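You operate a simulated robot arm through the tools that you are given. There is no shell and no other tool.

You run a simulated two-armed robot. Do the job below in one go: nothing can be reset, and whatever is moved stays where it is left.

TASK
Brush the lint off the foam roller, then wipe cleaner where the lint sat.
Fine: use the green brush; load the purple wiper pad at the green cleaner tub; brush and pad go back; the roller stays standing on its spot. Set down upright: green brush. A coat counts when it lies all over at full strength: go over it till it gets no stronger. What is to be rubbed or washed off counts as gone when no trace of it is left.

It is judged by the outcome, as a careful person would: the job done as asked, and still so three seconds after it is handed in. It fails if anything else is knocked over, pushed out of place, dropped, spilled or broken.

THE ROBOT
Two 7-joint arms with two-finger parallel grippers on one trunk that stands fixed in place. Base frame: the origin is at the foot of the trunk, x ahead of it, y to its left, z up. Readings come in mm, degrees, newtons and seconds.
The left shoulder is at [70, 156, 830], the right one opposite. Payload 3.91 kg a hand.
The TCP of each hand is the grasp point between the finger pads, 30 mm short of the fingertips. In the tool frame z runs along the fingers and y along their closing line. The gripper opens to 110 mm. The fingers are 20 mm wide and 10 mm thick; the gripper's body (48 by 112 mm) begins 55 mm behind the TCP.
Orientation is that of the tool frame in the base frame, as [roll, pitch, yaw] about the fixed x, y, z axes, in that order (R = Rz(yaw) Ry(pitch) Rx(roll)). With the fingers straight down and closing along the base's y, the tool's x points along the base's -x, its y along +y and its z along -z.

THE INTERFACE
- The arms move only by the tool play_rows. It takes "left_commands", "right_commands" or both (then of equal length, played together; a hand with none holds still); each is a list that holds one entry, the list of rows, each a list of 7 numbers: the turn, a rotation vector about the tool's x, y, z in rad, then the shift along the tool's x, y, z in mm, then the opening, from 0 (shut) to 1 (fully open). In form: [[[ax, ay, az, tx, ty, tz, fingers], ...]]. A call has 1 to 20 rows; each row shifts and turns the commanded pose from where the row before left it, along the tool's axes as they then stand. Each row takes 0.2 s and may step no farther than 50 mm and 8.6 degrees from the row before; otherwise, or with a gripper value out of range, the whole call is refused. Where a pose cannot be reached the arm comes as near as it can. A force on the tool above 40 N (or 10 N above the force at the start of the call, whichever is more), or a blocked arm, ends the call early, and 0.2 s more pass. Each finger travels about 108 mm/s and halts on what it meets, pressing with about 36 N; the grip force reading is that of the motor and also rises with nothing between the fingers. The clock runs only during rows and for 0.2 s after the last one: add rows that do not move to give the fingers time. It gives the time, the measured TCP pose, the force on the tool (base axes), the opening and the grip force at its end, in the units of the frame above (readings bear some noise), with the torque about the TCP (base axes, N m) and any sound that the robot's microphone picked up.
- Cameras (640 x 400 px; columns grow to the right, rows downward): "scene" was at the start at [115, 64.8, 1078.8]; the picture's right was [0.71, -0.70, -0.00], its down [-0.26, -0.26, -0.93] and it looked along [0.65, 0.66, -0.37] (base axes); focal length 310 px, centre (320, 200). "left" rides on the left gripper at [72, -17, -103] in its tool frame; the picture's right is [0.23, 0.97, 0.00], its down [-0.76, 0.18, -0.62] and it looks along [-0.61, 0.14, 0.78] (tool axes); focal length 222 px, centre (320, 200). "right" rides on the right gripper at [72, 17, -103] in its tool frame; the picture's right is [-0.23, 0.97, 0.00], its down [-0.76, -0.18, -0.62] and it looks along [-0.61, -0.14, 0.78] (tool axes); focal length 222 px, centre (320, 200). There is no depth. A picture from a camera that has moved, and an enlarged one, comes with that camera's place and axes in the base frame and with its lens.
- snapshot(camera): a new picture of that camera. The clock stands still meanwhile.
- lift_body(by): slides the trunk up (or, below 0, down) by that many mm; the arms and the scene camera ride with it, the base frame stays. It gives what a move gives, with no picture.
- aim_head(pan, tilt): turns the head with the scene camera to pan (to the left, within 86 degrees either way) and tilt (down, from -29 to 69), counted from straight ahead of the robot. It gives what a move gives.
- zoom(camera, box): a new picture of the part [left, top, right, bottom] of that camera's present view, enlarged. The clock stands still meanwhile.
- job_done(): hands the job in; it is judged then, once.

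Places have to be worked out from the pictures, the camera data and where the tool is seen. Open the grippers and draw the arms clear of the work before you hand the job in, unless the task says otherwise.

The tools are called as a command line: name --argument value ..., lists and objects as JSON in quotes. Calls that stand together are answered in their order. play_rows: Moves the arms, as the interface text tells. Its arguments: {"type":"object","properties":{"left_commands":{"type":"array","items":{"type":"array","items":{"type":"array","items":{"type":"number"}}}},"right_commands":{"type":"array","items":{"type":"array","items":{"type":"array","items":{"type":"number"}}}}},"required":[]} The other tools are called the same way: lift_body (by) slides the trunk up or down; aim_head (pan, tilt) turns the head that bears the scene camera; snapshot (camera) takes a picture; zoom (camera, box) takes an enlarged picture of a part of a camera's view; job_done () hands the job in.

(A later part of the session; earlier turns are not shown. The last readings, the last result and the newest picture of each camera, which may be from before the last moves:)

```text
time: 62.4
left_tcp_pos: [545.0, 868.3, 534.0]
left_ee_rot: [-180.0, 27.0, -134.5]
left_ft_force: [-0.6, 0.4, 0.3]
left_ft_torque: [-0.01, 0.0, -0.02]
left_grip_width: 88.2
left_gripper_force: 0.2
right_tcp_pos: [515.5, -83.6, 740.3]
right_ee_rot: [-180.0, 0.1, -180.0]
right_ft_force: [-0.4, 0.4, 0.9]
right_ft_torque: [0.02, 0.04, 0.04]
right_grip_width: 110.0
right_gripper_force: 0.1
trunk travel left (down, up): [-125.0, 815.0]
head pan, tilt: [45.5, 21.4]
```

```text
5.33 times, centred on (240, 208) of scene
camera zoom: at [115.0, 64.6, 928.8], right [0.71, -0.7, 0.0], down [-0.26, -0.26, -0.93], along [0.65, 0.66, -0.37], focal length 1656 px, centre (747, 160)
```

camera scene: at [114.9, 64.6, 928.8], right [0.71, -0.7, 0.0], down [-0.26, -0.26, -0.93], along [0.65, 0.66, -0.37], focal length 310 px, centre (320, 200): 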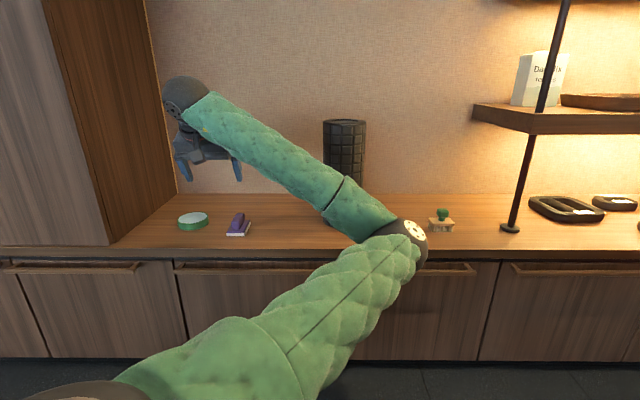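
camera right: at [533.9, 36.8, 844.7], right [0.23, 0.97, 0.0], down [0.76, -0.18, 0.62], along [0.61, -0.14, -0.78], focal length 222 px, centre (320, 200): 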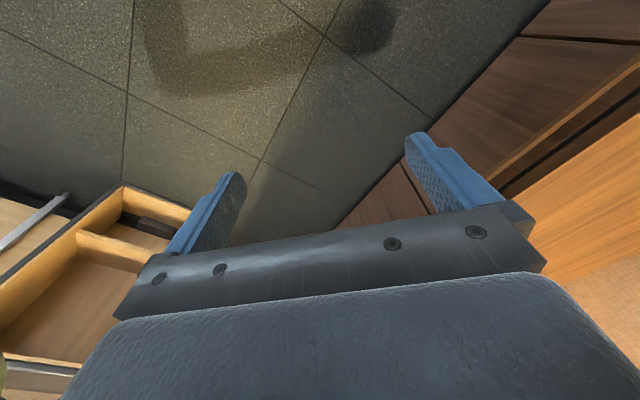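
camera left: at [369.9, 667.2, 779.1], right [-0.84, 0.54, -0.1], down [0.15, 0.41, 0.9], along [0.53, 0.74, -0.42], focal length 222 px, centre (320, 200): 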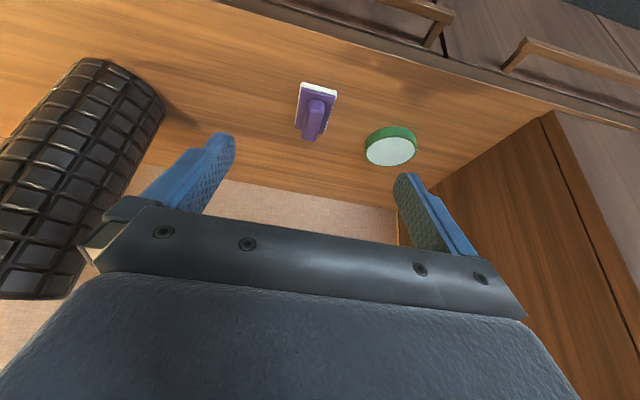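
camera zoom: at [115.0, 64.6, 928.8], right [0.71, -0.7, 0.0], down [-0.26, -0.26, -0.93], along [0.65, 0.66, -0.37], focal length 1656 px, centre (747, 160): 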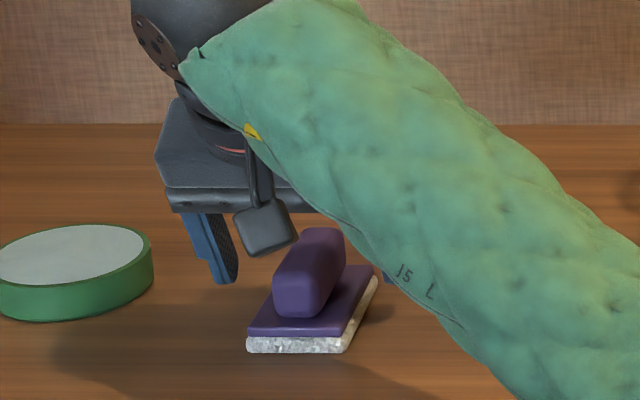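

The fingers straddle the handle. I go 2.5 mm deeper and close the grip.

play_rows --left_commands '[[[0, 0, 0, 0, 0, 2.5, 0.7], [0, 0, 0, 0, 0, 0, 0.5], [0, 0, 0, 0, 0, 0, 0.4], [0, 0, 0, 0, 0, 0, 0.3], [0, 0, 0, 0, 0, 0, 0.2], [0, 0, 0, 0, 0, 0, 0.1], [0, 0, 0, 0, 0, 0, 0.0], [0, 0, 0, 0, 0, 0, 0.0]]]'

zoom --camera "left" --box '[160, 60, 480, 260]'

zoom --camera "scene" --box '[190, 170, 290, 245]'

```text
time: 64.2
left_tcp_pos: [546.1, 868.3, 532.3]
left_ee_rot: [-180.0, 26.9, -134.5]
left_ft_force: [0.2, -0.5, 1.5]
left_ft_torque: [-0.03, 0.02, 0.0]
left_grip_width: 27.5
left_gripper_force: 35.4
right_tcp_pos: [515.7, -83.7, 740.8]
right_ee_rot: [-179.9, 0.0, -179.9]
right_ft_force: [0.5, -0.2, 0.5]
right_ft_torque: [0.0, -0.03, 0.0]
right_grip_width: 109.9
right_gripper_force: 0.1
trunk travel left (down, up): [-125.0, 815.0]
head pan, tilt: [45.5, 21.4]
```

```text
2.00 times, centred on (320, 160) of left
camera zoom: at [481.0, 778.6, 589.9], right [-0.84, 0.54, -0.1], down [0.15, 0.41, 0.9], along [0.53, 0.74, -0.42], focal length 444 px, centre (320, 280)
```

zoom: 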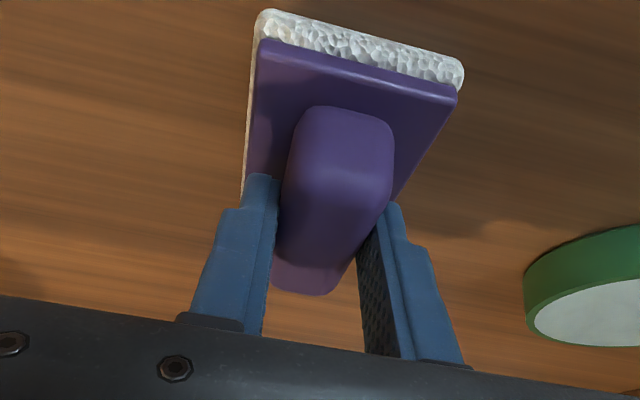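

```text
5.33 times, centred on (240, 208) of scene
camera zoom: at [114.9, 64.6, 928.8], right [0.71, -0.7, 0.0], down [-0.26, -0.26, -0.93], along [0.65, 0.66, -0.37], focal length 1656 px, centre (747, 160)
```

zoom: 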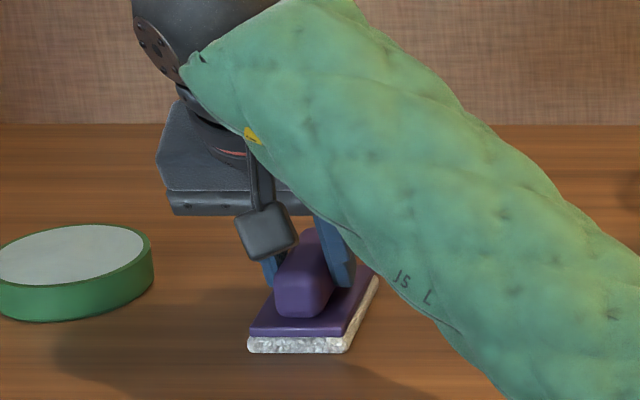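

The handle is gripped (27.5 mm) with no visible shift of the pad. I lift it 50 mm and carry it over the tub.

play_rows --left_commands '[[[0, 0, 0, -4.5, 0, -8.9, 0], [0, 0, 0, -9.1, 0, -17.9, 0], [0, 0, 0, -9.1, 0, -17.9, 0], [0, 0, 0, -7.8, 39.8, 4, 0], [0, 0, 0, -7.8, 39.8, 4, 0], [0, 0, 0, -7.8, 39.8, 4, 0], [0, 0, 0, -7.8, 39.8, 4, 0], [0, 0, 0, 0, 0, 0, 0]]]'

snapshot --camera "left"

zoom --camera "scene" --box '[140, 150, 260, 245]'

```text
time: 66.0
left_tcp_pos: [455.1, 1006.2, 582.1]
left_ee_rot: [179.9, 26.8, -134.5]
left_ft_force: [-0.5, 0.8, -0.6]
left_ft_torque: [-0.02, 0.01, -0.01]
left_grip_width: 27.3
left_gripper_force: 35.9
right_tcp_pos: [514.6, -83.1, 740.9]
right_ee_rot: [179.9, 0.0, 180.0]
right_ft_force: [-1.0, 0.3, 0.3]
right_ft_torque: [-0.04, 0.02, 0.0]
right_grip_width: 110.1
right_gripper_force: 0.0
trunk travel left (down, up): [-125.0, 815.0]
head pan, tilt: [45.5, 21.4]
```

```text
taken
camera left: at [391.3, 915.5, 640.2], right [-0.84, 0.54, -0.1], down [0.15, 0.41, 0.9], along [0.53, 0.74, -0.42], focal length 222 px, centre (320, 200)
```

left: 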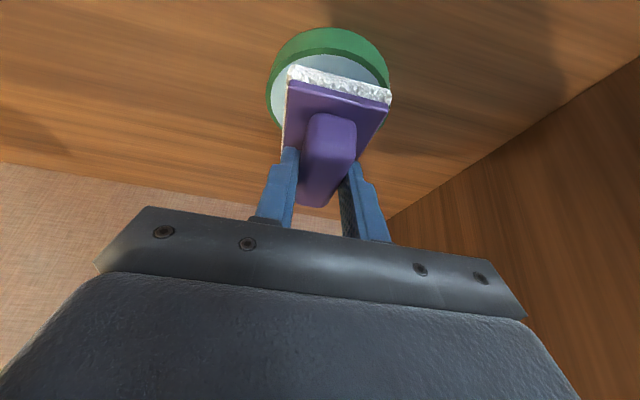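

```text
4.21 times, centred on (200, 198) of scene
camera zoom: at [114.8, 64.9, 928.8], right [0.71, -0.7, 0.0], down [-0.26, -0.26, -0.93], along [0.65, 0.66, -0.37], focal length 1307 px, centre (825, 210)
```

zoom: 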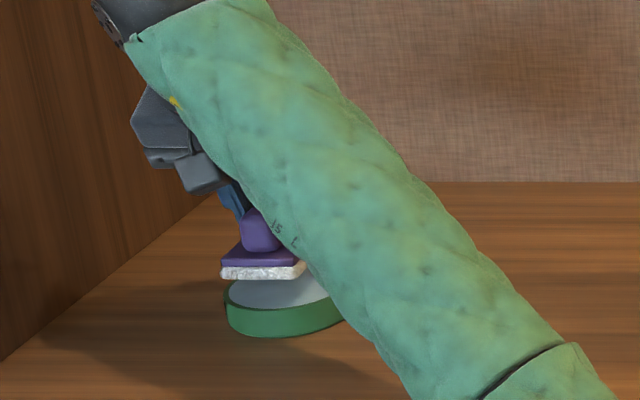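

The pad hangs over the tub, well centred. I lower it 20 mm, then feel for contact.

play_rows --left_commands '[[[0, 0, 0, 4.5, 0, 8.9, 0], [0, 0, 0, 3.6, 0, 7.1, 0], [0, 0, 0, 0, 0, 0, 0]]]'

zoom --camera "left" --box '[220, 0, 440, 140]'

zoom --camera "scene" --box '[160, 180, 240, 240]'

```text
time: 66.8
left_tcp_pos: [455.0, 1005.9, 563.7]
left_ee_rot: [179.9, 27.0, -134.5]
left_ft_force: [-0.2, -0.5, -1.5]
left_ft_torque: [-0.03, 0.02, -0.04]
left_grip_width: 27.4
left_gripper_force: 35.7
right_tcp_pos: [515.3, -83.0, 740.2]
right_ee_rot: [179.9, 0.0, 180.0]
right_ft_force: [0.2, -0.2, 0.3]
right_ft_torque: [0.01, 0.01, 0.01]
right_grip_width: 110.1
right_gripper_force: 0.1
trunk travel left (down, up): [-125.0, 815.0]
head pan, tilt: [45.5, 21.4]
```

```text
2.86 times, centred on (330, 70) of left
camera zoom: at [391.8, 915.4, 621.9], right [-0.84, 0.54, -0.1], down [0.15, 0.41, 0.9], along [0.53, 0.74, -0.42], focal length 635 px, centre (291, 571)
```

zoom: 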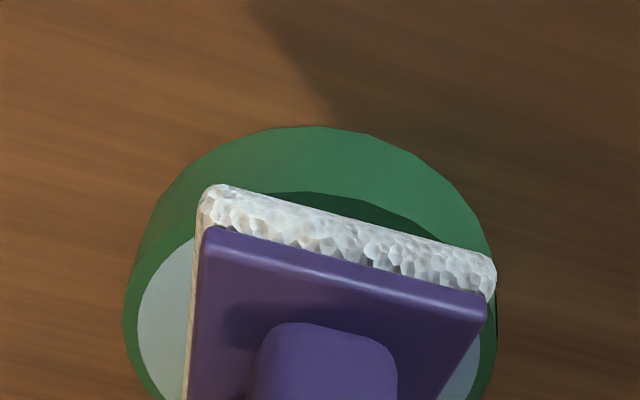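

```text
6.67 times, centred on (200, 210) of scene
camera zoom: at [114.9, 64.8, 928.8], right [0.71, -0.7, 0.0], down [-0.26, -0.26, -0.93], along [0.65, 0.66, -0.37], focal length 2070 px, centre (1120, 133)
```

zoom: 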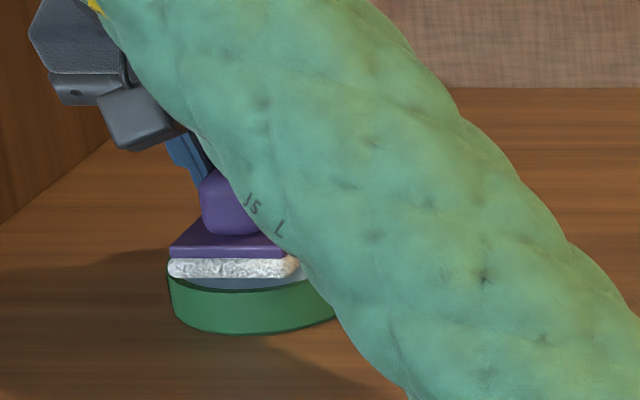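

Just above the cleaner; pad is ~4 mm left of centre, so I shift right and step down gently.

play_rows --left_commands '[[[0, 0, 0, 0, -4, 0, 0], [0, 0, 0, 0.9, 0, 1.8, 0], [0, 0, 0, 0.9, 0, 1.8, 0], [0, 0, 0, 0, 0, 0, 0]]]'

play_rows --left_commands '[[[0, 0, 0, 0.7, 0, 1.35, 0], [0, 0, 0, 0, 0, 0, 0]]]'

```text
time: 67.8
left_tcp_pos: [458.8, 1002.7, 560.1]
left_ee_rot: [180.0, 27.0, -134.5]
left_ft_force: [1.3, -0.3, -0.9]
left_ft_torque: [-0.02, 0.03, 0.02]
left_grip_width: 27.4
left_gripper_force: 35.9
right_tcp_pos: [515.9, -83.0, 740.7]
right_ee_rot: [180.0, 0.0, 180.0]
right_ft_force: [-0.2, -0.6, 0.2]
right_ft_torque: [0.01, -0.01, 0.0]
right_grip_width: 109.6
right_gripper_force: 0.0
trunk travel left (down, up): [-125.0, 815.0]
head pan, tilt: [45.5, 21.4]
```

```text
time: 68.4
left_tcp_pos: [458.8, 1002.6, 558.0]
left_ee_rot: [180.0, 27.0, -134.5]
left_ft_force: [0.5, 0.1, 0.2]
left_ft_torque: [0.02, 0.02, 0.02]
left_grip_width: 27.5
left_gripper_force: 35.6
right_tcp_pos: [513.8, -82.9, 739.7]
right_ee_rot: [180.0, -0.1, -180.0]
right_ft_force: [0.2, 0.6, -0.2]
right_ft_torque: [-0.01, 0.0, 0.03]
right_grip_width: 110.0
right_gripper_force: 0.0
trunk travel left (down, up): [-125.0, 815.0]
head pan, tilt: [45.5, 21.4]
```

No contact yet at z 558; I go down in 1 mm steps and watch.

play_rows --left_commands '[[[0, 0, 0, 0.5, 0, 0.9, 0], [0, 0, 0, 0, 0, 0, 0]]]'

play_rows --left_commands '[[[0, 0, 0, 0.5, 0, 0.9, 0], [0, 0, 0, 0, 0, 0, 0]]]'

zoom --camera "left" --box '[220, 0, 440, 140]'

zoom --camera "scene" --box '[160, 180, 240, 240]'

```text
time: 69.0
left_tcp_pos: [458.0, 1003.1, 557.9]
left_ee_rot: [-180.0, 27.0, -134.5]
left_ft_force: [0.0, -0.8, -1.1]
left_ft_torque: [0.0, 0.02, 0.04]
left_grip_width: 27.4
left_gripper_force: 35.5
right_tcp_pos: [514.9, -83.5, 739.5]
right_ee_rot: [-179.9, 0.0, -180.0]
right_ft_force: [0.6, -0.4, -1.0]
right_ft_torque: [0.04, -0.01, 0.02]
right_grip_width: 109.8
right_gripper_force: 0.1
trunk travel left (down, up): [-125.0, 815.0]
head pan, tilt: [45.5, 21.4]
```

```text
time: 69.6
left_tcp_pos: [459.6, 1001.9, 556.1]
left_ee_rot: [180.0, 27.0, -134.5]
left_ft_force: [0.2, 0.5, -1.0]
left_ft_torque: [0.01, -0.02, -0.01]
left_grip_width: 27.2
left_gripper_force: 36.2
right_tcp_pos: [515.7, -83.4, 739.8]
right_ee_rot: [180.0, 0.0, 180.0]
right_ft_force: [0.0, 0.1, -0.2]
right_ft_torque: [-0.01, -0.01, 0.0]
right_grip_width: 110.0
right_gripper_force: 0.1
trunk travel left (down, up): [-125.0, 815.0]
head pan, tilt: [45.5, 21.4]
```

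```text
2.86 times, centred on (330, 70) of left
camera zoom: at [394.9, 912.6, 614.2], right [-0.84, 0.54, -0.1], down [0.15, 0.41, 0.9], along [0.53, 0.74, -0.42], focal length 635 px, centre (291, 571)
```

zoom: 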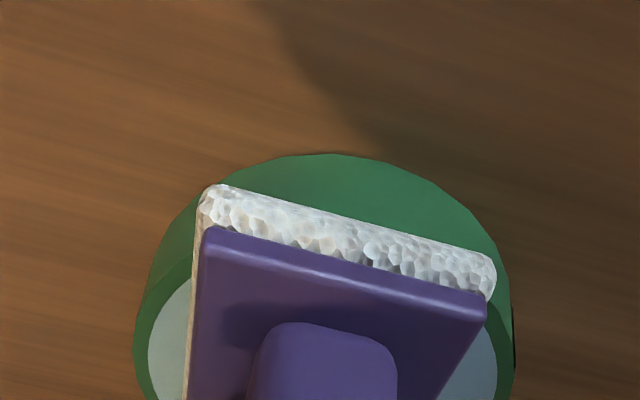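

```text
6.67 times, centred on (200, 210) of scene
camera zoom: at [114.9, 64.7, 928.8], right [0.71, -0.7, 0.0], down [-0.26, -0.26, -0.93], along [0.65, 0.66, -0.37], focal length 2070 px, centre (1120, 133)
```

zoom: 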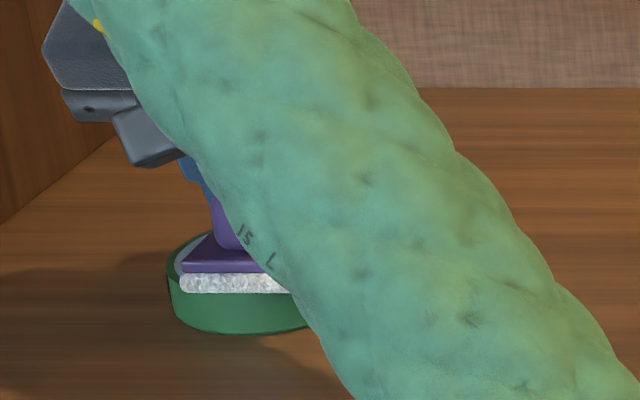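

Still no contact force, and the pad sits a little too near: its front edge overlies the near rim. I shift it 7 mm deeper and go on lowering in 1 mm steps.

play_rows --left_commands '[[[0, 0, 0, -6.2, 0, 3.2, 0], [0, 0, 0, 0, 0, 0, 0], [0, 0, 0, 0.5, 0, 0.9, 0], [0, 0, 0, 0, 0, 0, 0]]]'

play_rows --left_commands '[[[0, 0, 0, 0.5, 0, 0.9, 0], [0, 0, 0, 0, 0, 0, 0]]]'

zoom --camera "left" --box '[220, 0, 440, 140]'

```text
time: 70.6
left_tcp_pos: [463.0, 1008.4, 557.3]
left_ee_rot: [180.0, 26.9, -134.5]
left_ft_force: [0.2, 1.3, 1.8]
left_ft_torque: [-0.05, -0.03, 0.01]
left_grip_width: 27.3
left_gripper_force: 36.1
right_tcp_pos: [514.4, -83.0, 739.5]
right_ee_rot: [180.0, 0.0, 180.0]
right_ft_force: [0.8, 0.2, 0.4]
right_ft_torque: [0.01, 0.01, 0.02]
right_grip_width: 110.0
right_gripper_force: 0.0
trunk travel left (down, up): [-125.0, 815.0]
head pan, tilt: [45.5, 21.4]
```

```text
time: 71.2
left_tcp_pos: [463.0, 1008.0, 556.3]
left_ee_rot: [180.0, 27.1, -134.4]
left_ft_force: [4.2, 2.9, 10.6]
left_ft_torque: [-0.01, -0.14, 0.03]
left_grip_width: 27.6
left_gripper_force: 35.8
right_tcp_pos: [514.3, -84.7, 740.6]
right_ee_rot: [-180.0, 0.0, -180.0]
right_ft_force: [0.4, -0.1, -0.8]
right_ft_torque: [0.01, 0.0, -0.02]
right_grip_width: 109.9
right_gripper_force: 0.1
trunk travel left (down, up): [-125.0, 815.0]
head pan, tilt: [45.5, 21.4]
```

```text
2.86 times, centred on (330, 70) of left
camera zoom: at [399.3, 916.9, 613.6], right [-0.84, 0.54, -0.1], down [0.15, 0.41, 0.9], along [0.53, 0.74, -0.42], focal length 635 px, centre (291, 571)
```

zoom: 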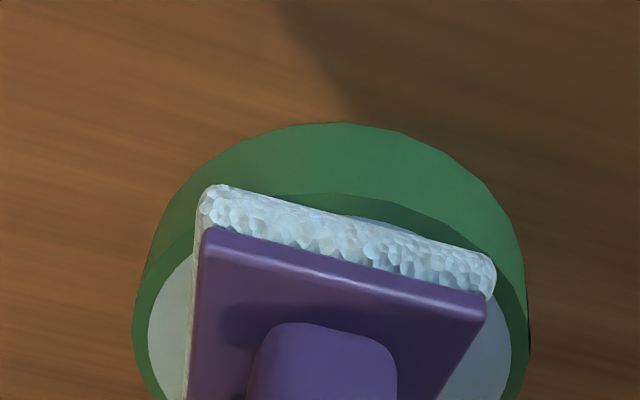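

Contact at about 10 N and the felt has taken on a bluish tint — it is picking up cleaner. I ease off slightly, dwell a second, then lift and inspect the felt.

play_rows --left_commands '[[[0, 0, 0, -0.2, 0, -0.4, 0], [0, 0, 0, 0, 0, 0, 0], [0, 0, 0, 0, 0, 0, 0], [0, 0, 0, 0, 0, 0, 0], [0, 0, 0, 0, 0, 0, 0], [0, 0, 0, 0, 0, 0, 0], [0, 0, 0, -2.3, 0, -4.5, 0], [0, 0, 0, -4.5, 0, -8.9, 0], [0, 0, 0, -9.1, 0, -17.8, 0], [0, 0, 0, -9.1, 0, -17.8, 0], [0, 0, 0, 0, 0, 0, 0]]]'

zoom --camera "left" --box '[220, 0, 440, 140]'

zoom --camera "scene" --box '[150, 160, 250, 240]'

```text
time: 73.6
left_tcp_pos: [463.2, 1007.0, 609.7]
left_ee_rot: [-180.0, 27.0, -134.5]
left_ft_force: [0.4, 0.4, -1.6]
left_ft_torque: [-0.03, 0.0, 0.0]
left_grip_width: 27.2
left_gripper_force: 35.6
right_tcp_pos: [515.1, -82.9, 740.8]
right_ee_rot: [-180.0, 0.0, -180.0]
right_ft_force: [0.2, -0.9, 0.2]
right_ft_torque: [0.02, 0.01, -0.02]
right_grip_width: 110.0
right_gripper_force: 0.0
trunk travel left (down, up): [-125.0, 815.0]
head pan, tilt: [45.5, 21.4]
```

```text
2.86 times, centred on (330, 70) of left
camera zoom: at [399.6, 917.4, 667.6], right [-0.84, 0.54, -0.1], down [0.15, 0.41, 0.9], along [0.53, 0.74, -0.42], focal length 635 px, centre (291, 571)
```

zoom: 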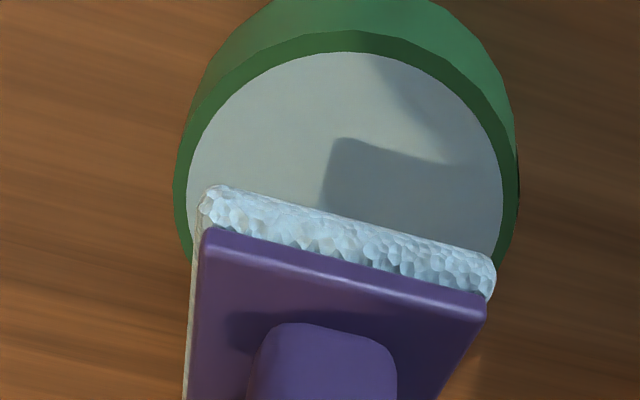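

```text
5.00 times, centred on (200, 200) of scene
camera zoom: at [114.9, 64.6, 928.7], right [0.71, -0.7, 0.0], down [-0.26, -0.26, -0.93], along [0.65, 0.66, -0.37], focal length 1552 px, centre (920, 200)
```

zoom: 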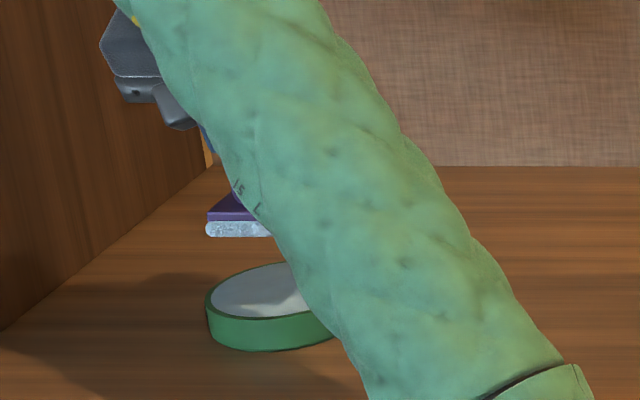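

The felt is evenly bluish: the pad is loaded, and the tub did not move. I retreat from the counter and come back in front of the roller's left for turning.

play_rows --left_commands '[[[0, 0, 0, 28.6, 0, -30.3, 0], [0, 0, 0, 28.6, 0, -30.3, 0], [0, 0, 0, 28.6, 0, -30.3, 0], [0, 0, 0, 28.6, 0, -30.3, 0], [0, 0, 0, 28.6, 0, -30.3, 0], [0, 0, 0, 0, -41.5, 0, 0], [0, 0, 0, 0, -41.5, 0, 0], [0, 0, 0, 0, -41.5, 0, 0], [0, 0, 0, 0, -41.5, 0, 0], [0, 0, 0, 0, -41.5, 0, 0], [0, 0, 0, 0, -41.5, 0, 0], [0, 0, 0, 0, -41.5, 0, 0], [0, 0, 0, 0, -41.5, 0, 0], [0, 0, 0, 0, 0, 0, 0]]]'

snapshot --camera "scene"

snapshot --camera "left"

```text
time: 76.6
left_tcp_pos: [563.2, 635.8, 680.4]
left_ee_rot: [-180.0, 27.0, -134.5]
left_ft_force: [0.6, 0.0, -0.2]
left_ft_torque: [0.01, 0.02, 0.01]
left_grip_width: 27.5
left_gripper_force: 36.1
right_tcp_pos: [514.4, -83.4, 739.8]
right_ee_rot: [180.0, 0.1, 180.0]
right_ft_force: [1.5, -0.6, 0.1]
right_ft_torque: [0.02, 0.01, -0.01]
right_grip_width: 109.9
right_gripper_force: 0.1
trunk travel left (down, up): [-125.0, 815.0]
head pan, tilt: [45.5, 21.4]
```

```text
taken
camera scene: at [115.1, 64.3, 928.8], right [0.71, -0.7, 0.0], down [-0.26, -0.26, -0.93], along [0.65, 0.66, -0.37], focal length 310 px, centre (320, 200)
```

scene: 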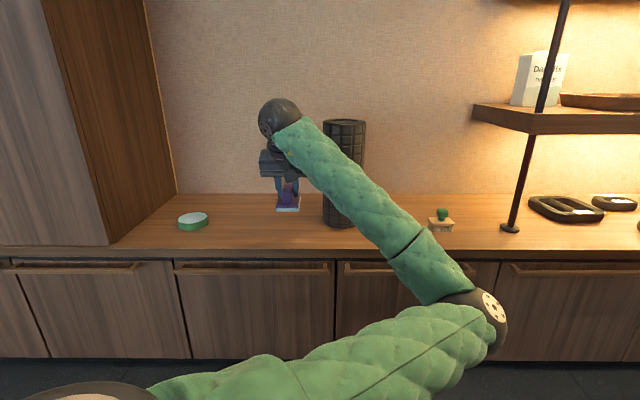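

```text
taken
camera left: at [499.7, 544.4, 738.0], right [-0.84, 0.54, -0.1], down [0.15, 0.41, 0.9], along [0.53, 0.74, -0.42], focal length 222 px, centre (320, 200)
```

left: 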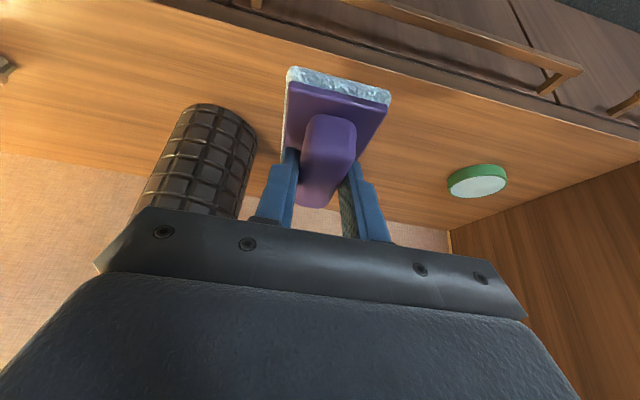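

Clear spot reached (H≈720, R≈−80). I begin the 120° turn that brings the felt to face the roller, checking midway.

play_rows --left_commands '[[[-0.03523, -0.08062, 0.10844, 0, 0, 0, 0], [-0.03523, -0.08062, 0.10844, 0, 0, 0, 0], [-0.03523, -0.08062, 0.10844, 0, 0, 0, 0], [-0.03523, -0.08062, 0.10844, 0, 0, 0, 0], [-0.03523, -0.08062, 0.10844, 0, 0, 0, 0], [-0.03523, -0.08062, 0.10844, 0, 0, 0, 0], [-0.03523, -0.08062, 0.10844, 0, 0, 0, 0], [-0.03523, -0.08062, 0.10844, 0, 0, 0, 0], [0, 0, 0, 0, 0, 0, 0]]]'

snapshot --camera "scene"

```text
time: 78.6
left_tcp_pos: [563.8, 635.0, 680.2]
left_ee_rot: [119.9, 35.3, 152.3]
left_ft_force: [-0.5, -0.3, -1.7]
left_ft_torque: [-0.04, 0.04, -0.02]
left_grip_width: 27.3
left_gripper_force: 35.9
right_tcp_pos: [514.5, -84.4, 739.2]
right_ee_rot: [-179.9, -0.1, -180.0]
right_ft_force: [0.3, 0.3, -0.4]
right_ft_torque: [-0.02, 0.0, 0.01]
right_grip_width: 110.2
right_gripper_force: 0.0
trunk travel left (down, up): [-125.0, 815.0]
head pan, tilt: [45.5, 21.4]
```

```text
taken
camera scene: at [115.0, 64.6, 928.8], right [0.71, -0.7, 0.0], down [-0.26, -0.26, -0.93], along [0.65, 0.66, -0.37], focal length 310 px, centre (320, 200)
```

scene: 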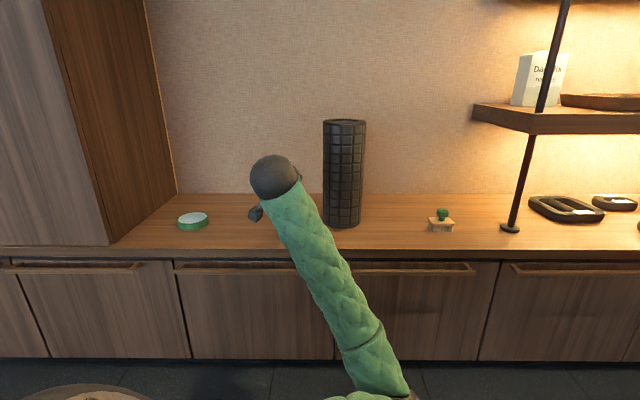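

The turn tracks cleanly. I finish it and look at the pose.

play_rows --left_commands '[[[-0.03523, -0.08062, 0.10844, 0, 0, 0, 0], [-0.03523, -0.08062, 0.10844, 0, 0, 0, 0], [-0.03523, -0.08062, 0.10844, 0, 0, 0, 0], [-0.03523, -0.08062, 0.10844, 0, 0, 0, 0], [-0.03523, -0.08062, 0.10844, 0, 0, 0, 0], [-0.03523, -0.08062, 0.10844, 0, 0, 0, 0], [-0.03523, -0.08062, 0.10844, 0, 0, 0, 0], [0, 0, 0, 0, 0, 0, 0]]]'

snapshot --camera "scene"

snapshot --camera "left"

```text
time: 80.4
left_tcp_pos: [563.2, 635.4, 681.1]
left_ee_rot: [90.0, 0.0, 108.4]
left_ft_force: [-1.1, 0.3, -1.4]
left_ft_torque: [-0.03, 0.03, 0.0]
left_grip_width: 27.7
left_gripper_force: 36.2
right_tcp_pos: [515.0, -83.0, 740.0]
right_ee_rot: [179.9, 0.0, 180.0]
right_ft_force: [-0.3, 0.5, -0.3]
right_ft_torque: [-0.02, 0.02, -0.01]
right_grip_width: 110.2
right_gripper_force: 0.1
trunk travel left (down, up): [-125.0, 815.0]
head pan, tilt: [45.5, 21.4]
```

```text
taken
camera scene: at [114.8, 64.8, 928.8], right [0.71, -0.7, 0.0], down [-0.26, -0.26, -0.93], along [0.65, 0.66, -0.37], focal length 310 px, centre (320, 200)
```

scene: 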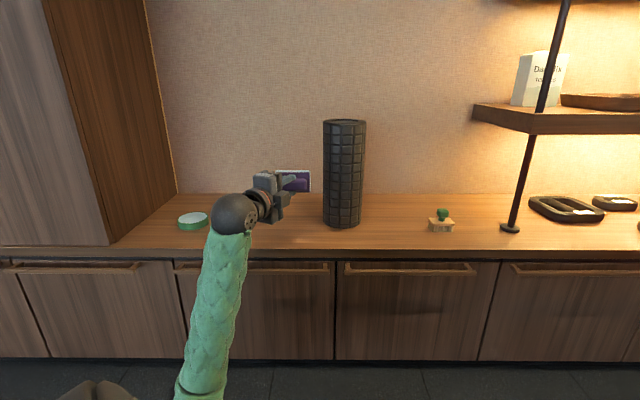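

```text
taken
camera left: at [443.6, 672.3, 662.0], right [-0.07, 0.21, 0.97], down [-0.35, -0.92, 0.18], along [0.93, -0.33, 0.14], focal length 222 px, centre (320, 200)
```

left: 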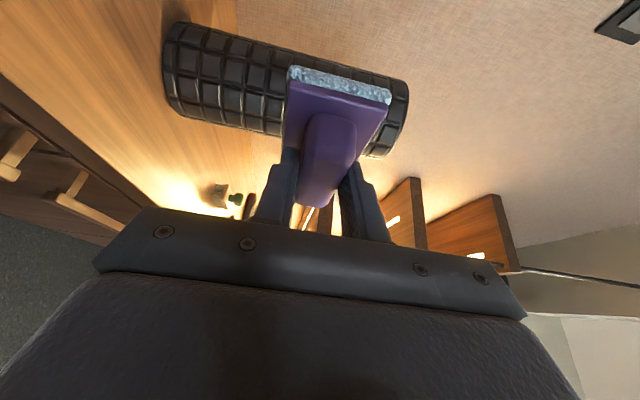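

The felt now faces the roller squarely. I move right and forward to a standoff about 15 mm from the roller at mid-height.

play_rows --left_commands '[[[0, 0, 0, -31.6, -10.2, 16.1, 0], [0, 0, 0, -31.6, -10.2, 16.1, 0], [0, 0, 0, -31.6, -10.2, 16.1, 0], [0, 0, 0, -31.6, -10.2, 16.1, 0], [0, 0, 0, 15.1, 0, 29.7, 0], [0, 0, 0, 15.1, 0, 29.7, 0], [0, 0, 0, 15.1, 0, 29.7, 0], [0, 0, 0, 0, 0, 0, 0]]]'

snapshot --camera "left"

zoom --camera "scene" --box '[280, 110, 400, 240]'

```text
time: 82.2
left_tcp_pos: [734.0, 607.2, 638.4]
left_ee_rot: [90.0, -0.1, 108.4]
left_ft_force: [0.0, 0.0, -0.6]
left_ft_torque: [-0.05, 0.02, 0.01]
left_grip_width: 27.1
left_gripper_force: 36.7
right_tcp_pos: [515.4, -83.0, 740.0]
right_ee_rot: [180.0, -0.1, 179.9]
right_ft_force: [0.2, -0.5, -0.3]
right_ft_torque: [-0.01, -0.03, 0.0]
right_grip_width: 110.1
right_gripper_force: 0.1
trunk travel left (down, up): [-125.0, 815.0]
head pan, tilt: [45.5, 21.4]
```

```text
taken
camera left: at [614.9, 643.9, 620.7], right [-0.07, 0.22, 0.97], down [-0.35, -0.92, 0.18], along [0.93, -0.33, 0.14], focal length 222 px, centre (320, 200)
```

left: 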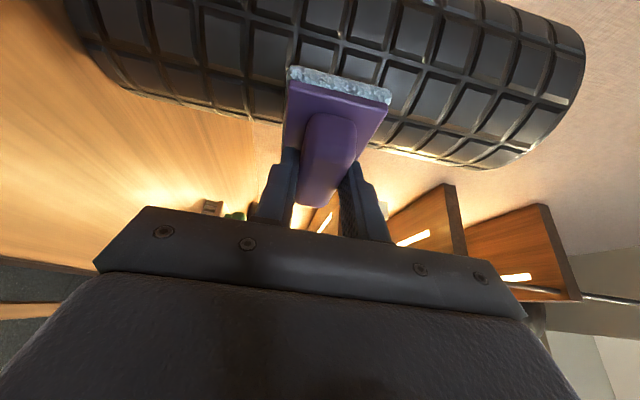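

```text
3.08 times, centred on (340, 175) of scene
camera zoom: at [114.9, 64.6, 928.8], right [0.71, -0.7, 0.0], down [-0.26, -0.26, -0.93], along [0.65, 0.66, -0.37], focal length 955 px, centre (258, 277)
```

zoom: 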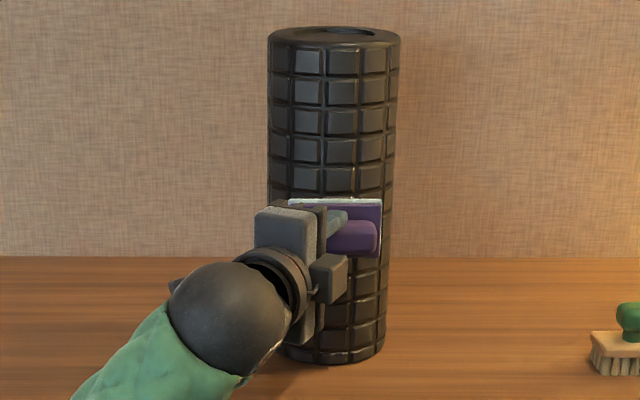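

Pad is centred on the lint zone. I close 12 mm and then step into contact.

play_rows --left_commands '[[[0, 0, 0, 2.7, 0, 5.3, 0], [0, 0, 0, 2.7, 0, 5.3, 0], [0, 0, 0, 0, 0, 0, 0]]]'

play_rows --left_commands '[[[0, 0, 0, 0.9, 0, 1.8, 0], [0, 0, 0, 0, 0, 0, 0]]]'

```text
time: 83.0
left_tcp_pos: [742.4, 615.7, 639.7]
left_ee_rot: [90.0, -0.1, 108.4]
left_ft_force: [0.1, 0.2, -0.7]
left_ft_torque: [0.02, 0.03, 0.01]
left_grip_width: 27.3
left_gripper_force: 36.6
right_tcp_pos: [515.6, -83.8, 740.2]
right_ee_rot: [179.9, -0.1, 180.0]
right_ft_force: [0.2, -0.8, -0.2]
right_ft_torque: [0.0, 0.01, -0.05]
right_grip_width: 110.1
right_gripper_force: 0.0
trunk travel left (down, up): [-125.0, 815.0]
head pan, tilt: [45.5, 21.4]
```

```text
time: 83.6
left_tcp_pos: [743.6, 618.0, 640.5]
left_ee_rot: [90.0, 0.0, 108.5]
left_ft_force: [-1.1, 0.3, -1.0]
left_ft_torque: [-0.04, 0.07, -0.01]
left_grip_width: 27.2
left_gripper_force: 35.6
right_tcp_pos: [515.3, -84.2, 739.1]
right_ee_rot: [-180.0, 0.1, -180.0]
right_ft_force: [-0.8, 0.5, -0.3]
right_ft_torque: [-0.01, 0.0, 0.0]
right_grip_width: 110.0
right_gripper_force: 0.2
trunk travel left (down, up): [-125.0, 815.0]
head pan, tilt: [45.5, 21.4]
```

No force yet; two more millimetres.

play_rows --left_commands '[[[0, 0, 0, 0.9, 0, 1.8, 0], [0, 0, 0, 0, 0, 0, 0]]]'

zoom --camera "left" --box '[200, 0, 520, 160]'

```text
time: 84.2
left_tcp_pos: [745.8, 620.0, 640.3]
left_ee_rot: [90.1, -0.1, 108.5]
left_ft_force: [0.6, 0.3, -0.8]
left_ft_torque: [0.0, 0.05, -0.01]
left_grip_width: 27.0
left_gripper_force: 36.1
right_tcp_pos: [515.3, -83.6, 740.2]
right_ee_rot: [179.9, 0.0, -179.9]
right_ft_force: [-0.4, -0.4, -0.7]
right_ft_torque: [0.0, -0.03, -0.01]
right_grip_width: 110.1
right_gripper_force: 0.2
trunk travel left (down, up): [-125.0, 815.0]
head pan, tilt: [45.5, 21.4]
```

```text
2.00 times, centred on (360, 80) of left
camera zoom: at [626.0, 655.5, 621.0], right [-0.07, 0.22, 0.97], down [-0.35, -0.92, 0.18], along [0.93, -0.33, 0.14], focal length 444 px, centre (240, 440)
```

zoom: 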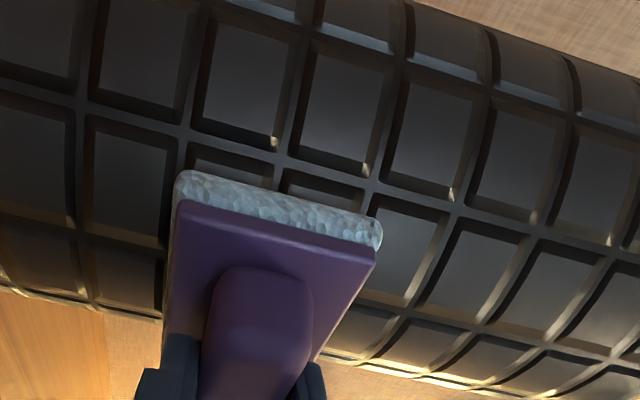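

Still no contact; I continue in 1.5 mm steps.

play_rows --left_commands '[[[0, 0, 0, 0.68, 0, 1.34, 0], [0, 0, 0, 0, 0, 0, 0]]]'

play_rows --left_commands '[[[0, 0, 0, 0.68, 0, 1.34, 0], [0, 0, 0, 0, 0, 0, 0]]]'

```text
time: 84.8
left_tcp_pos: [746.9, 619.2, 639.9]
left_ee_rot: [89.9, 0.1, 108.5]
left_ft_force: [-2.7, -3.7, -0.4]
left_ft_torque: [-0.07, 0.08, -0.08]
left_grip_width: 27.2
left_gripper_force: 35.8
right_tcp_pos: [515.7, -83.6, 740.0]
right_ee_rot: [-180.0, 0.0, 180.0]
right_ft_force: [0.6, 0.0, 0.5]
right_ft_torque: [-0.02, -0.02, 0.0]
right_grip_width: 109.9
right_gripper_force: 0.1
trunk travel left (down, up): [-125.0, 815.0]
head pan, tilt: [45.5, 21.4]
```

```text
time: 85.4
left_tcp_pos: [747.1, 620.9, 640.2]
left_ee_rot: [89.9, 0.0, 108.5]
left_ft_force: [-4.4, -6.8, 3.8]
left_ft_torque: [-0.09, -0.06, -0.22]
left_grip_width: 27.7
left_gripper_force: 36.2
right_tcp_pos: [513.6, -84.3, 740.4]
right_ee_rot: [-180.0, 0.0, 180.0]
right_ft_force: [0.1, -0.2, 0.6]
right_ft_torque: [-0.02, -0.01, 0.03]
right_grip_width: 110.0
right_gripper_force: 0.0
trunk travel left (down, up): [-125.0, 815.0]
head pan, tilt: [45.5, 21.4]
```

Contact at about 8 N. I ease back 0.8 mm and wipe upward to the top of the former lint zone.

play_rows --left_commands '[[[0, 0, 0, -0.36, 0, -0.71, 0], [0, 0, 0, 0, 12.5, 0, 0], [0, 0, 0, 0, 12.5, 0, 0], [0, 0, 0, 0, 12.5, 0, 0], [0, 0, 0, 0, 12.5, 0, 0], [0, 0, 0, 0, 12.5, 0, 0], [0, 0, 0, 0, 12.5, 0, 0], [0, 0, 0, 0, 0, 0, 0]]]'

zoom --camera "left" --box '[120, 0, 520, 160]'

zoom --camera "scene" --box '[290, 110, 400, 240]'

```text
time: 87.2
left_tcp_pos: [746.3, 620.5, 715.4]
left_ee_rot: [90.0, 0.0, 108.5]
left_ft_force: [-2.3, -2.1, 0.6]
left_ft_torque: [-0.07, 0.05, -0.01]
left_grip_width: 27.4
left_gripper_force: 36.4
right_tcp_pos: [514.8, -83.4, 740.9]
right_ee_rot: [180.0, 0.0, -179.9]
right_ft_force: [0.8, 0.0, 0.5]
right_ft_torque: [0.0, 0.0, 0.0]
right_grip_width: 110.0
right_gripper_force: 0.0
trunk travel left (down, up): [-125.0, 815.0]
head pan, tilt: [45.5, 21.4]
```

```text
1.60 times, centred on (320, 80) of left
camera zoom: at [627.4, 656.7, 696.4], right [-0.07, 0.22, 0.97], down [-0.35, -0.92, 0.18], along [0.93, -0.33, 0.14], focal length 355 px, centre (320, 392)
```

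zoom: 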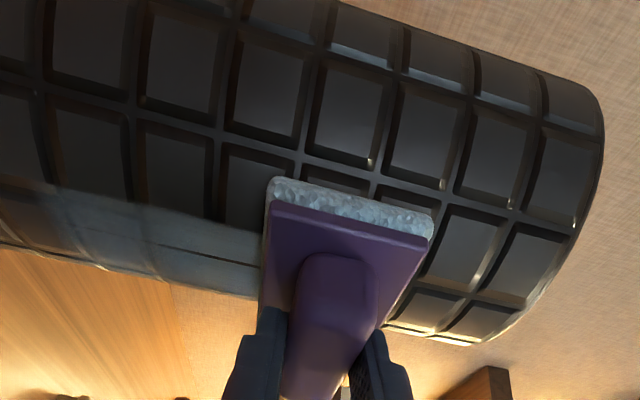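

```text
3.08 times, centred on (345, 175) of scene
camera zoom: at [114.7, 64.5, 928.8], right [0.71, -0.7, 0.0], down [-0.26, -0.26, -0.93], along [0.65, 0.66, -0.37], focal length 955 px, centre (243, 277)
```

zoom: 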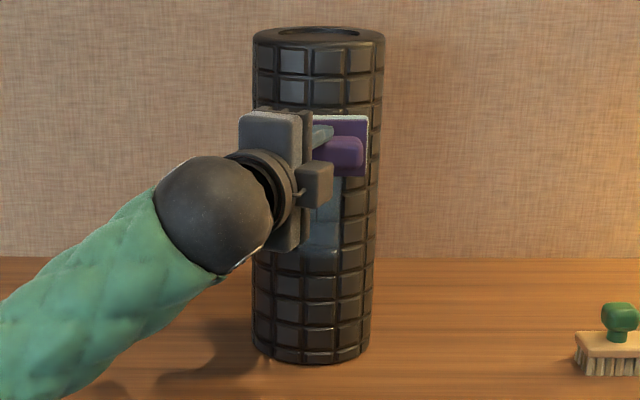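

A light bluish cleaner band shows where the pad passed. I wipe down over the whole zone now.

play_rows --left_commands '[[[0, 0, 0, 0, -13, 0, 0], [0, 0, 0, 0, -13, 0, 0], [0, 0, 0, 0, -13, 0, 0], [0, 0, 0, 0, -13, 0, 0], [0, 0, 0, 0, -13, 0, 0], [0, 0, 0, 0, -13, 0, 0], [0, 0, 0, 0, -13, 0, 0], [0, 0, 0, 0, -13, 0, 0], [0, 0, 0, 0, -13, 0, 0], [0, 0, 0, 0, -13, 0, 0], [0, 0, 0, 0, -13, 0, 0], [0, 0, 0, 0, 0, 0, 0]]]'

zoom --camera "left" --box '[120, 0, 640, 200]'

zoom --camera "scene" --box '[290, 110, 400, 240]'

```text
time: 89.8
left_tcp_pos: [746.4, 619.5, 570.9]
left_ee_rot: [90.1, 0.1, 108.6]
left_ft_force: [-5.2, -5.2, 1.0]
left_ft_torque: [0.0, -0.02, -0.14]
left_grip_width: 27.5
left_gripper_force: 36.1
right_tcp_pos: [514.1, -83.3, 740.6]
right_ee_rot: [180.0, 0.0, 180.0]
right_ft_force: [-1.2, 0.7, 0.5]
right_ft_torque: [0.01, 0.0, 0.0]
right_grip_width: 110.0
right_gripper_force: 0.0
trunk travel left (down, up): [-125.0, 815.0]
head pan, tilt: [45.5, 21.4]
```

```text
1.23 times, centred on (380, 100) of left
camera zoom: at [628.4, 656.6, 552.0], right [-0.07, 0.22, 0.97], down [-0.35, -0.92, 0.18], along [0.93, -0.33, 0.14], focal length 273 px, centre (246, 323)
```

zoom: 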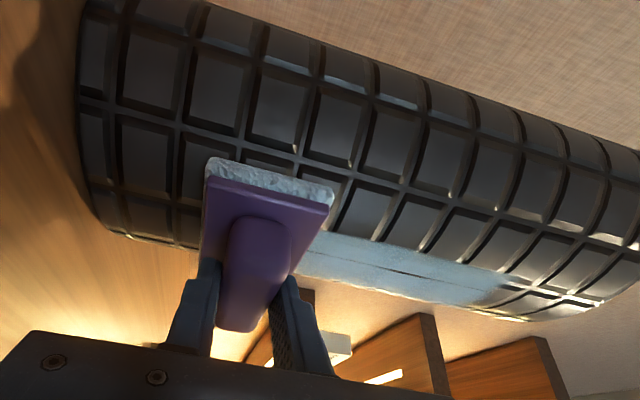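

```text
3.08 times, centred on (345, 175) of scene
camera zoom: at [114.6, 64.4, 928.7], right [0.71, -0.7, 0.0], down [-0.26, -0.26, -0.93], along [0.65, 0.66, -0.36], focal length 955 px, centre (243, 277)
```

zoom: 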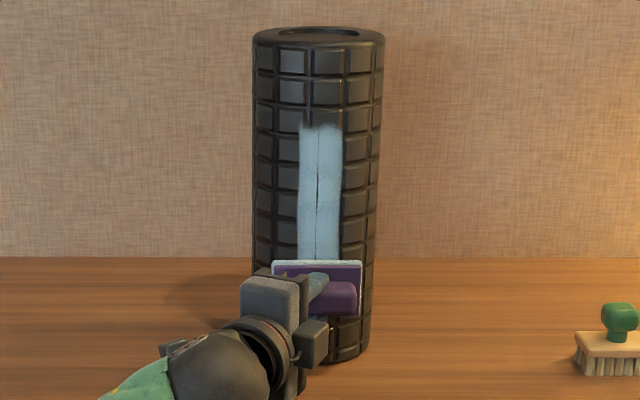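

A solid light coat now covers the zone, with a thin dark line at its middle. I zoom in on it.

zoom --camera "scene" --box '[325, 140, 365, 200]'

zoom --camera "left" --box '[300, 120, 560, 270]'

```text
6.67 times, centred on (345, 170) of scene
camera zoom: at [114.6, 64.4, 928.7], right [0.71, -0.7, 0.0], down [-0.26, -0.26, -0.93], along [0.65, 0.66, -0.36], focal length 2070 px, centre (153, 400)
```

zoom: 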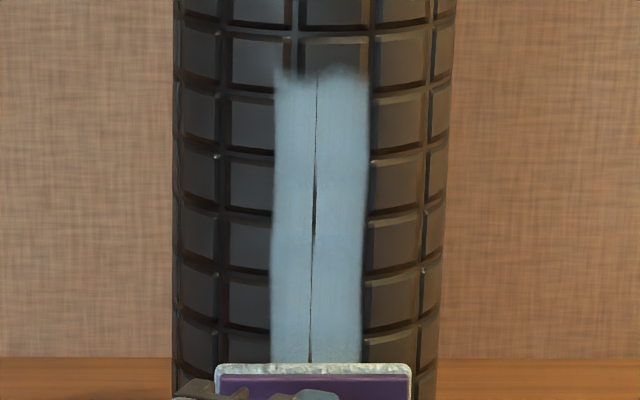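

```text
2.46 times, centred on (430, 195) of left
camera zoom: at [628.4, 656.6, 552.0], right [-0.07, 0.22, 0.97], down [-0.35, -0.92, 0.18], along [0.93, -0.33, 0.14], focal length 547 px, centre (49, 212)
```

zoom: 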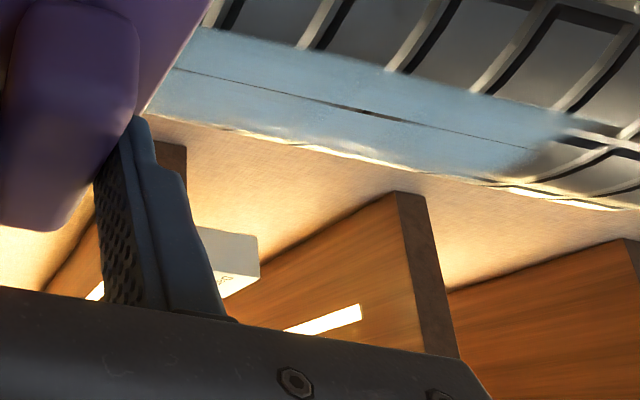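

The coat looks even except a hairline in the middle, so I keep going over it. I wipe up again over the full zone and compare.

play_rows --left_commands '[[[0, 0, 0, -0.2, 0, -0.4, 0], [0, 0, 0, 0, 13, 0, 0], [0, 0, 0, 0, 13, 0, 0], [0, 0, 0, 0, 13, 0, 0], [0, 0, 0, 0, 13, 0, 0], [0, 0, 0, 0, 13, 0, 0], [0, 0, 0, 0, 13, 0, 0], [0, 0, 0, 0, 13, 0, 0], [0, 0, 0, 0, 13, 0, 0], [0, 0, 0, 0, 13, 0, 0], [0, 0, 0, 0, 13, 0, 0], [0, 0, 0, 0, 15, 0, 0], [0, 0, 0, 0, 0, 0, 0]]]'

zoom --camera "scene" --box '[310, 120, 380, 220]'

zoom --camera "left" --box '[60, 60, 380, 240]'

```text
time: 92.6
left_tcp_pos: [747.2, 620.7, 716.4]
left_ee_rot: [90.0, -0.1, 108.5]
left_ft_force: [0.3, -0.9, -0.8]
left_ft_torque: [-0.01, 0.06, 0.0]
left_grip_width: 27.5
left_gripper_force: 36.4
right_tcp_pos: [515.7, -84.1, 739.4]
right_ee_rot: [-180.0, 0.1, -179.9]
right_ft_force: [0.3, 0.0, 0.8]
right_ft_torque: [-0.02, 0.01, 0.02]
right_grip_width: 110.0
right_gripper_force: 0.0
trunk travel left (down, up): [-125.0, 815.0]
head pan, tilt: [45.5, 21.4]
```

```text
4.00 times, centred on (345, 170) of scene
camera zoom: at [114.9, 64.6, 928.8], right [0.71, -0.7, 0.0], down [-0.26, -0.26, -0.93], along [0.65, 0.66, -0.37], focal length 1242 px, centre (220, 320)
```

zoom: 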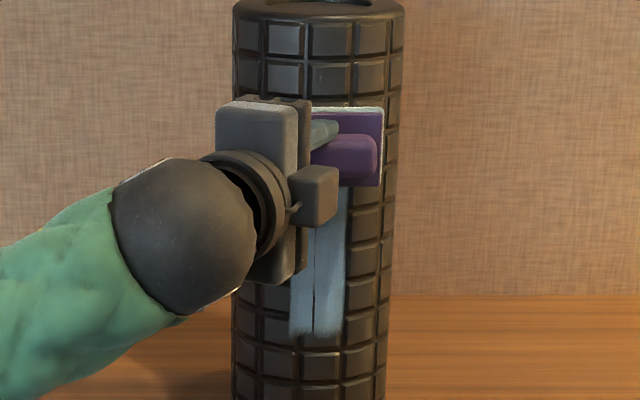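

```text
2.00 times, centred on (220, 150) of left
camera zoom: at [627.9, 656.4, 698.5], right [-0.07, 0.22, 0.97], down [-0.35, -0.92, 0.18], along [0.93, -0.33, 0.14], focal length 444 px, centre (520, 300)
```

zoom: 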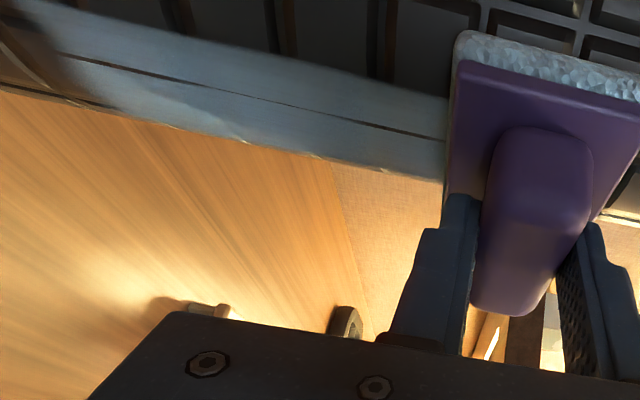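

The hairline persists at the line of tightest contact. I back off, turn the pad 12° toward the left flank, and wipe that way too.

play_rows --left_commands '[[[0, 0, 0, -5.4, 0, -10.7, 0], [0, -0.1047, 0, 0, 0, 0, 0], [0, -0.1047, 0, 0, 0, 0, 0], [0, 0, 0, 23.8, 0, -6.6, 0], [0, 0, 0, 0, 0, 0, 0]]]'

play_rows --left_commands '[[[0, 0, 0, 2.0, 0, 4.0, 0], [0, 0, 0, 0, 0, 0, 0]]]'

zoom --camera "left" --box '[60, 0, 380, 200]'

zoom --camera "scene" --box '[310, 120, 380, 220]'

```text
time: 93.8
left_tcp_pos: [729.7, 633.8, 717.6]
left_ee_rot: [90.0, 0.0, 96.5]
left_ft_force: [0.1, 0.9, -1.3]
left_ft_torque: [-0.04, 0.03, 0.04]
left_grip_width: 27.2
left_gripper_force: 35.9
right_tcp_pos: [514.6, -82.6, 741.4]
right_ee_rot: [-180.0, 0.0, 180.0]
right_ft_force: [-0.2, -0.4, 0.6]
right_ft_torque: [0.01, 0.0, -0.02]
right_grip_width: 109.9
right_gripper_force: 0.0
trunk travel left (down, up): [-125.0, 815.0]
head pan, tilt: [45.5, 21.4]
```

```text
time: 94.4
left_tcp_pos: [731.2, 638.1, 716.1]
left_ee_rot: [90.0, 0.0, 96.6]
left_ft_force: [-0.3, 0.1, -0.6]
left_ft_torque: [0.0, 0.05, 0.01]
left_grip_width: 27.4
left_gripper_force: 35.9
right_tcp_pos: [515.4, -83.3, 740.0]
right_ee_rot: [-179.9, 0.1, -180.0]
right_ft_force: [0.3, -0.4, -0.7]
right_ft_torque: [0.0, -0.02, -0.02]
right_grip_width: 110.2
right_gripper_force: 0.1
trunk travel left (down, up): [-125.0, 815.0]
head pan, tilt: [45.5, 21.4]
```

```text
2.00 times, centred on (220, 100) of left
camera zoom: at [623.8, 698.0, 698.2], right [-0.03, 0.23, 0.97], down [-0.53, -0.83, 0.18], along [0.85, -0.51, 0.14], focal length 444 px, centre (520, 400)
```

zoom: 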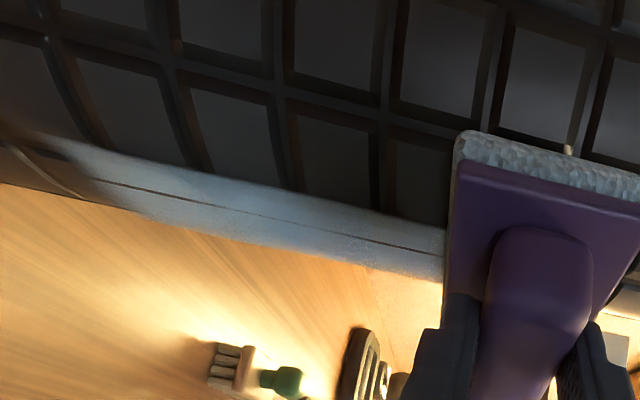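

```text
4.00 times, centred on (345, 170) of scene
camera zoom: at [114.9, 64.7, 928.8], right [0.71, -0.7, 0.0], down [-0.26, -0.26, -0.93], along [0.65, 0.66, -0.37], focal length 1242 px, centre (220, 320)
```

zoom: 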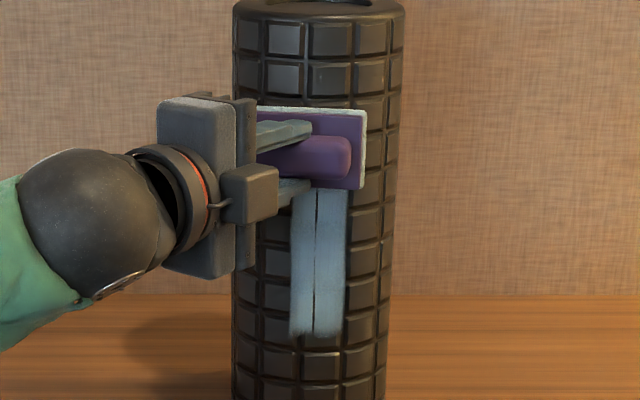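

About 1–2 mm still to go; I step in and check.

play_rows --left_commands '[[[0, 0, 0, 0.9, 0, 1.8, 0], [0, 0, 0, 0, 0, 0, 0]]]'

```text
time: 95.0
left_tcp_pos: [735.3, 638.5, 717.2]
left_ee_rot: [89.9, 0.0, 96.5]
left_ft_force: [-1.5, -1.9, -0.1]
left_ft_torque: [-0.01, 0.05, -0.01]
left_grip_width: 27.4
left_gripper_force: 35.9
right_tcp_pos: [514.9, -83.6, 739.9]
right_ee_rot: [180.0, 0.0, -180.0]
right_ft_force: [0.3, -0.6, 0.3]
right_ft_torque: [0.02, 0.01, 0.01]
right_grip_width: 110.0
right_gripper_force: 0.1
trunk travel left (down, up): [-125.0, 815.0]
head pan, tilt: [45.5, 21.4]
```

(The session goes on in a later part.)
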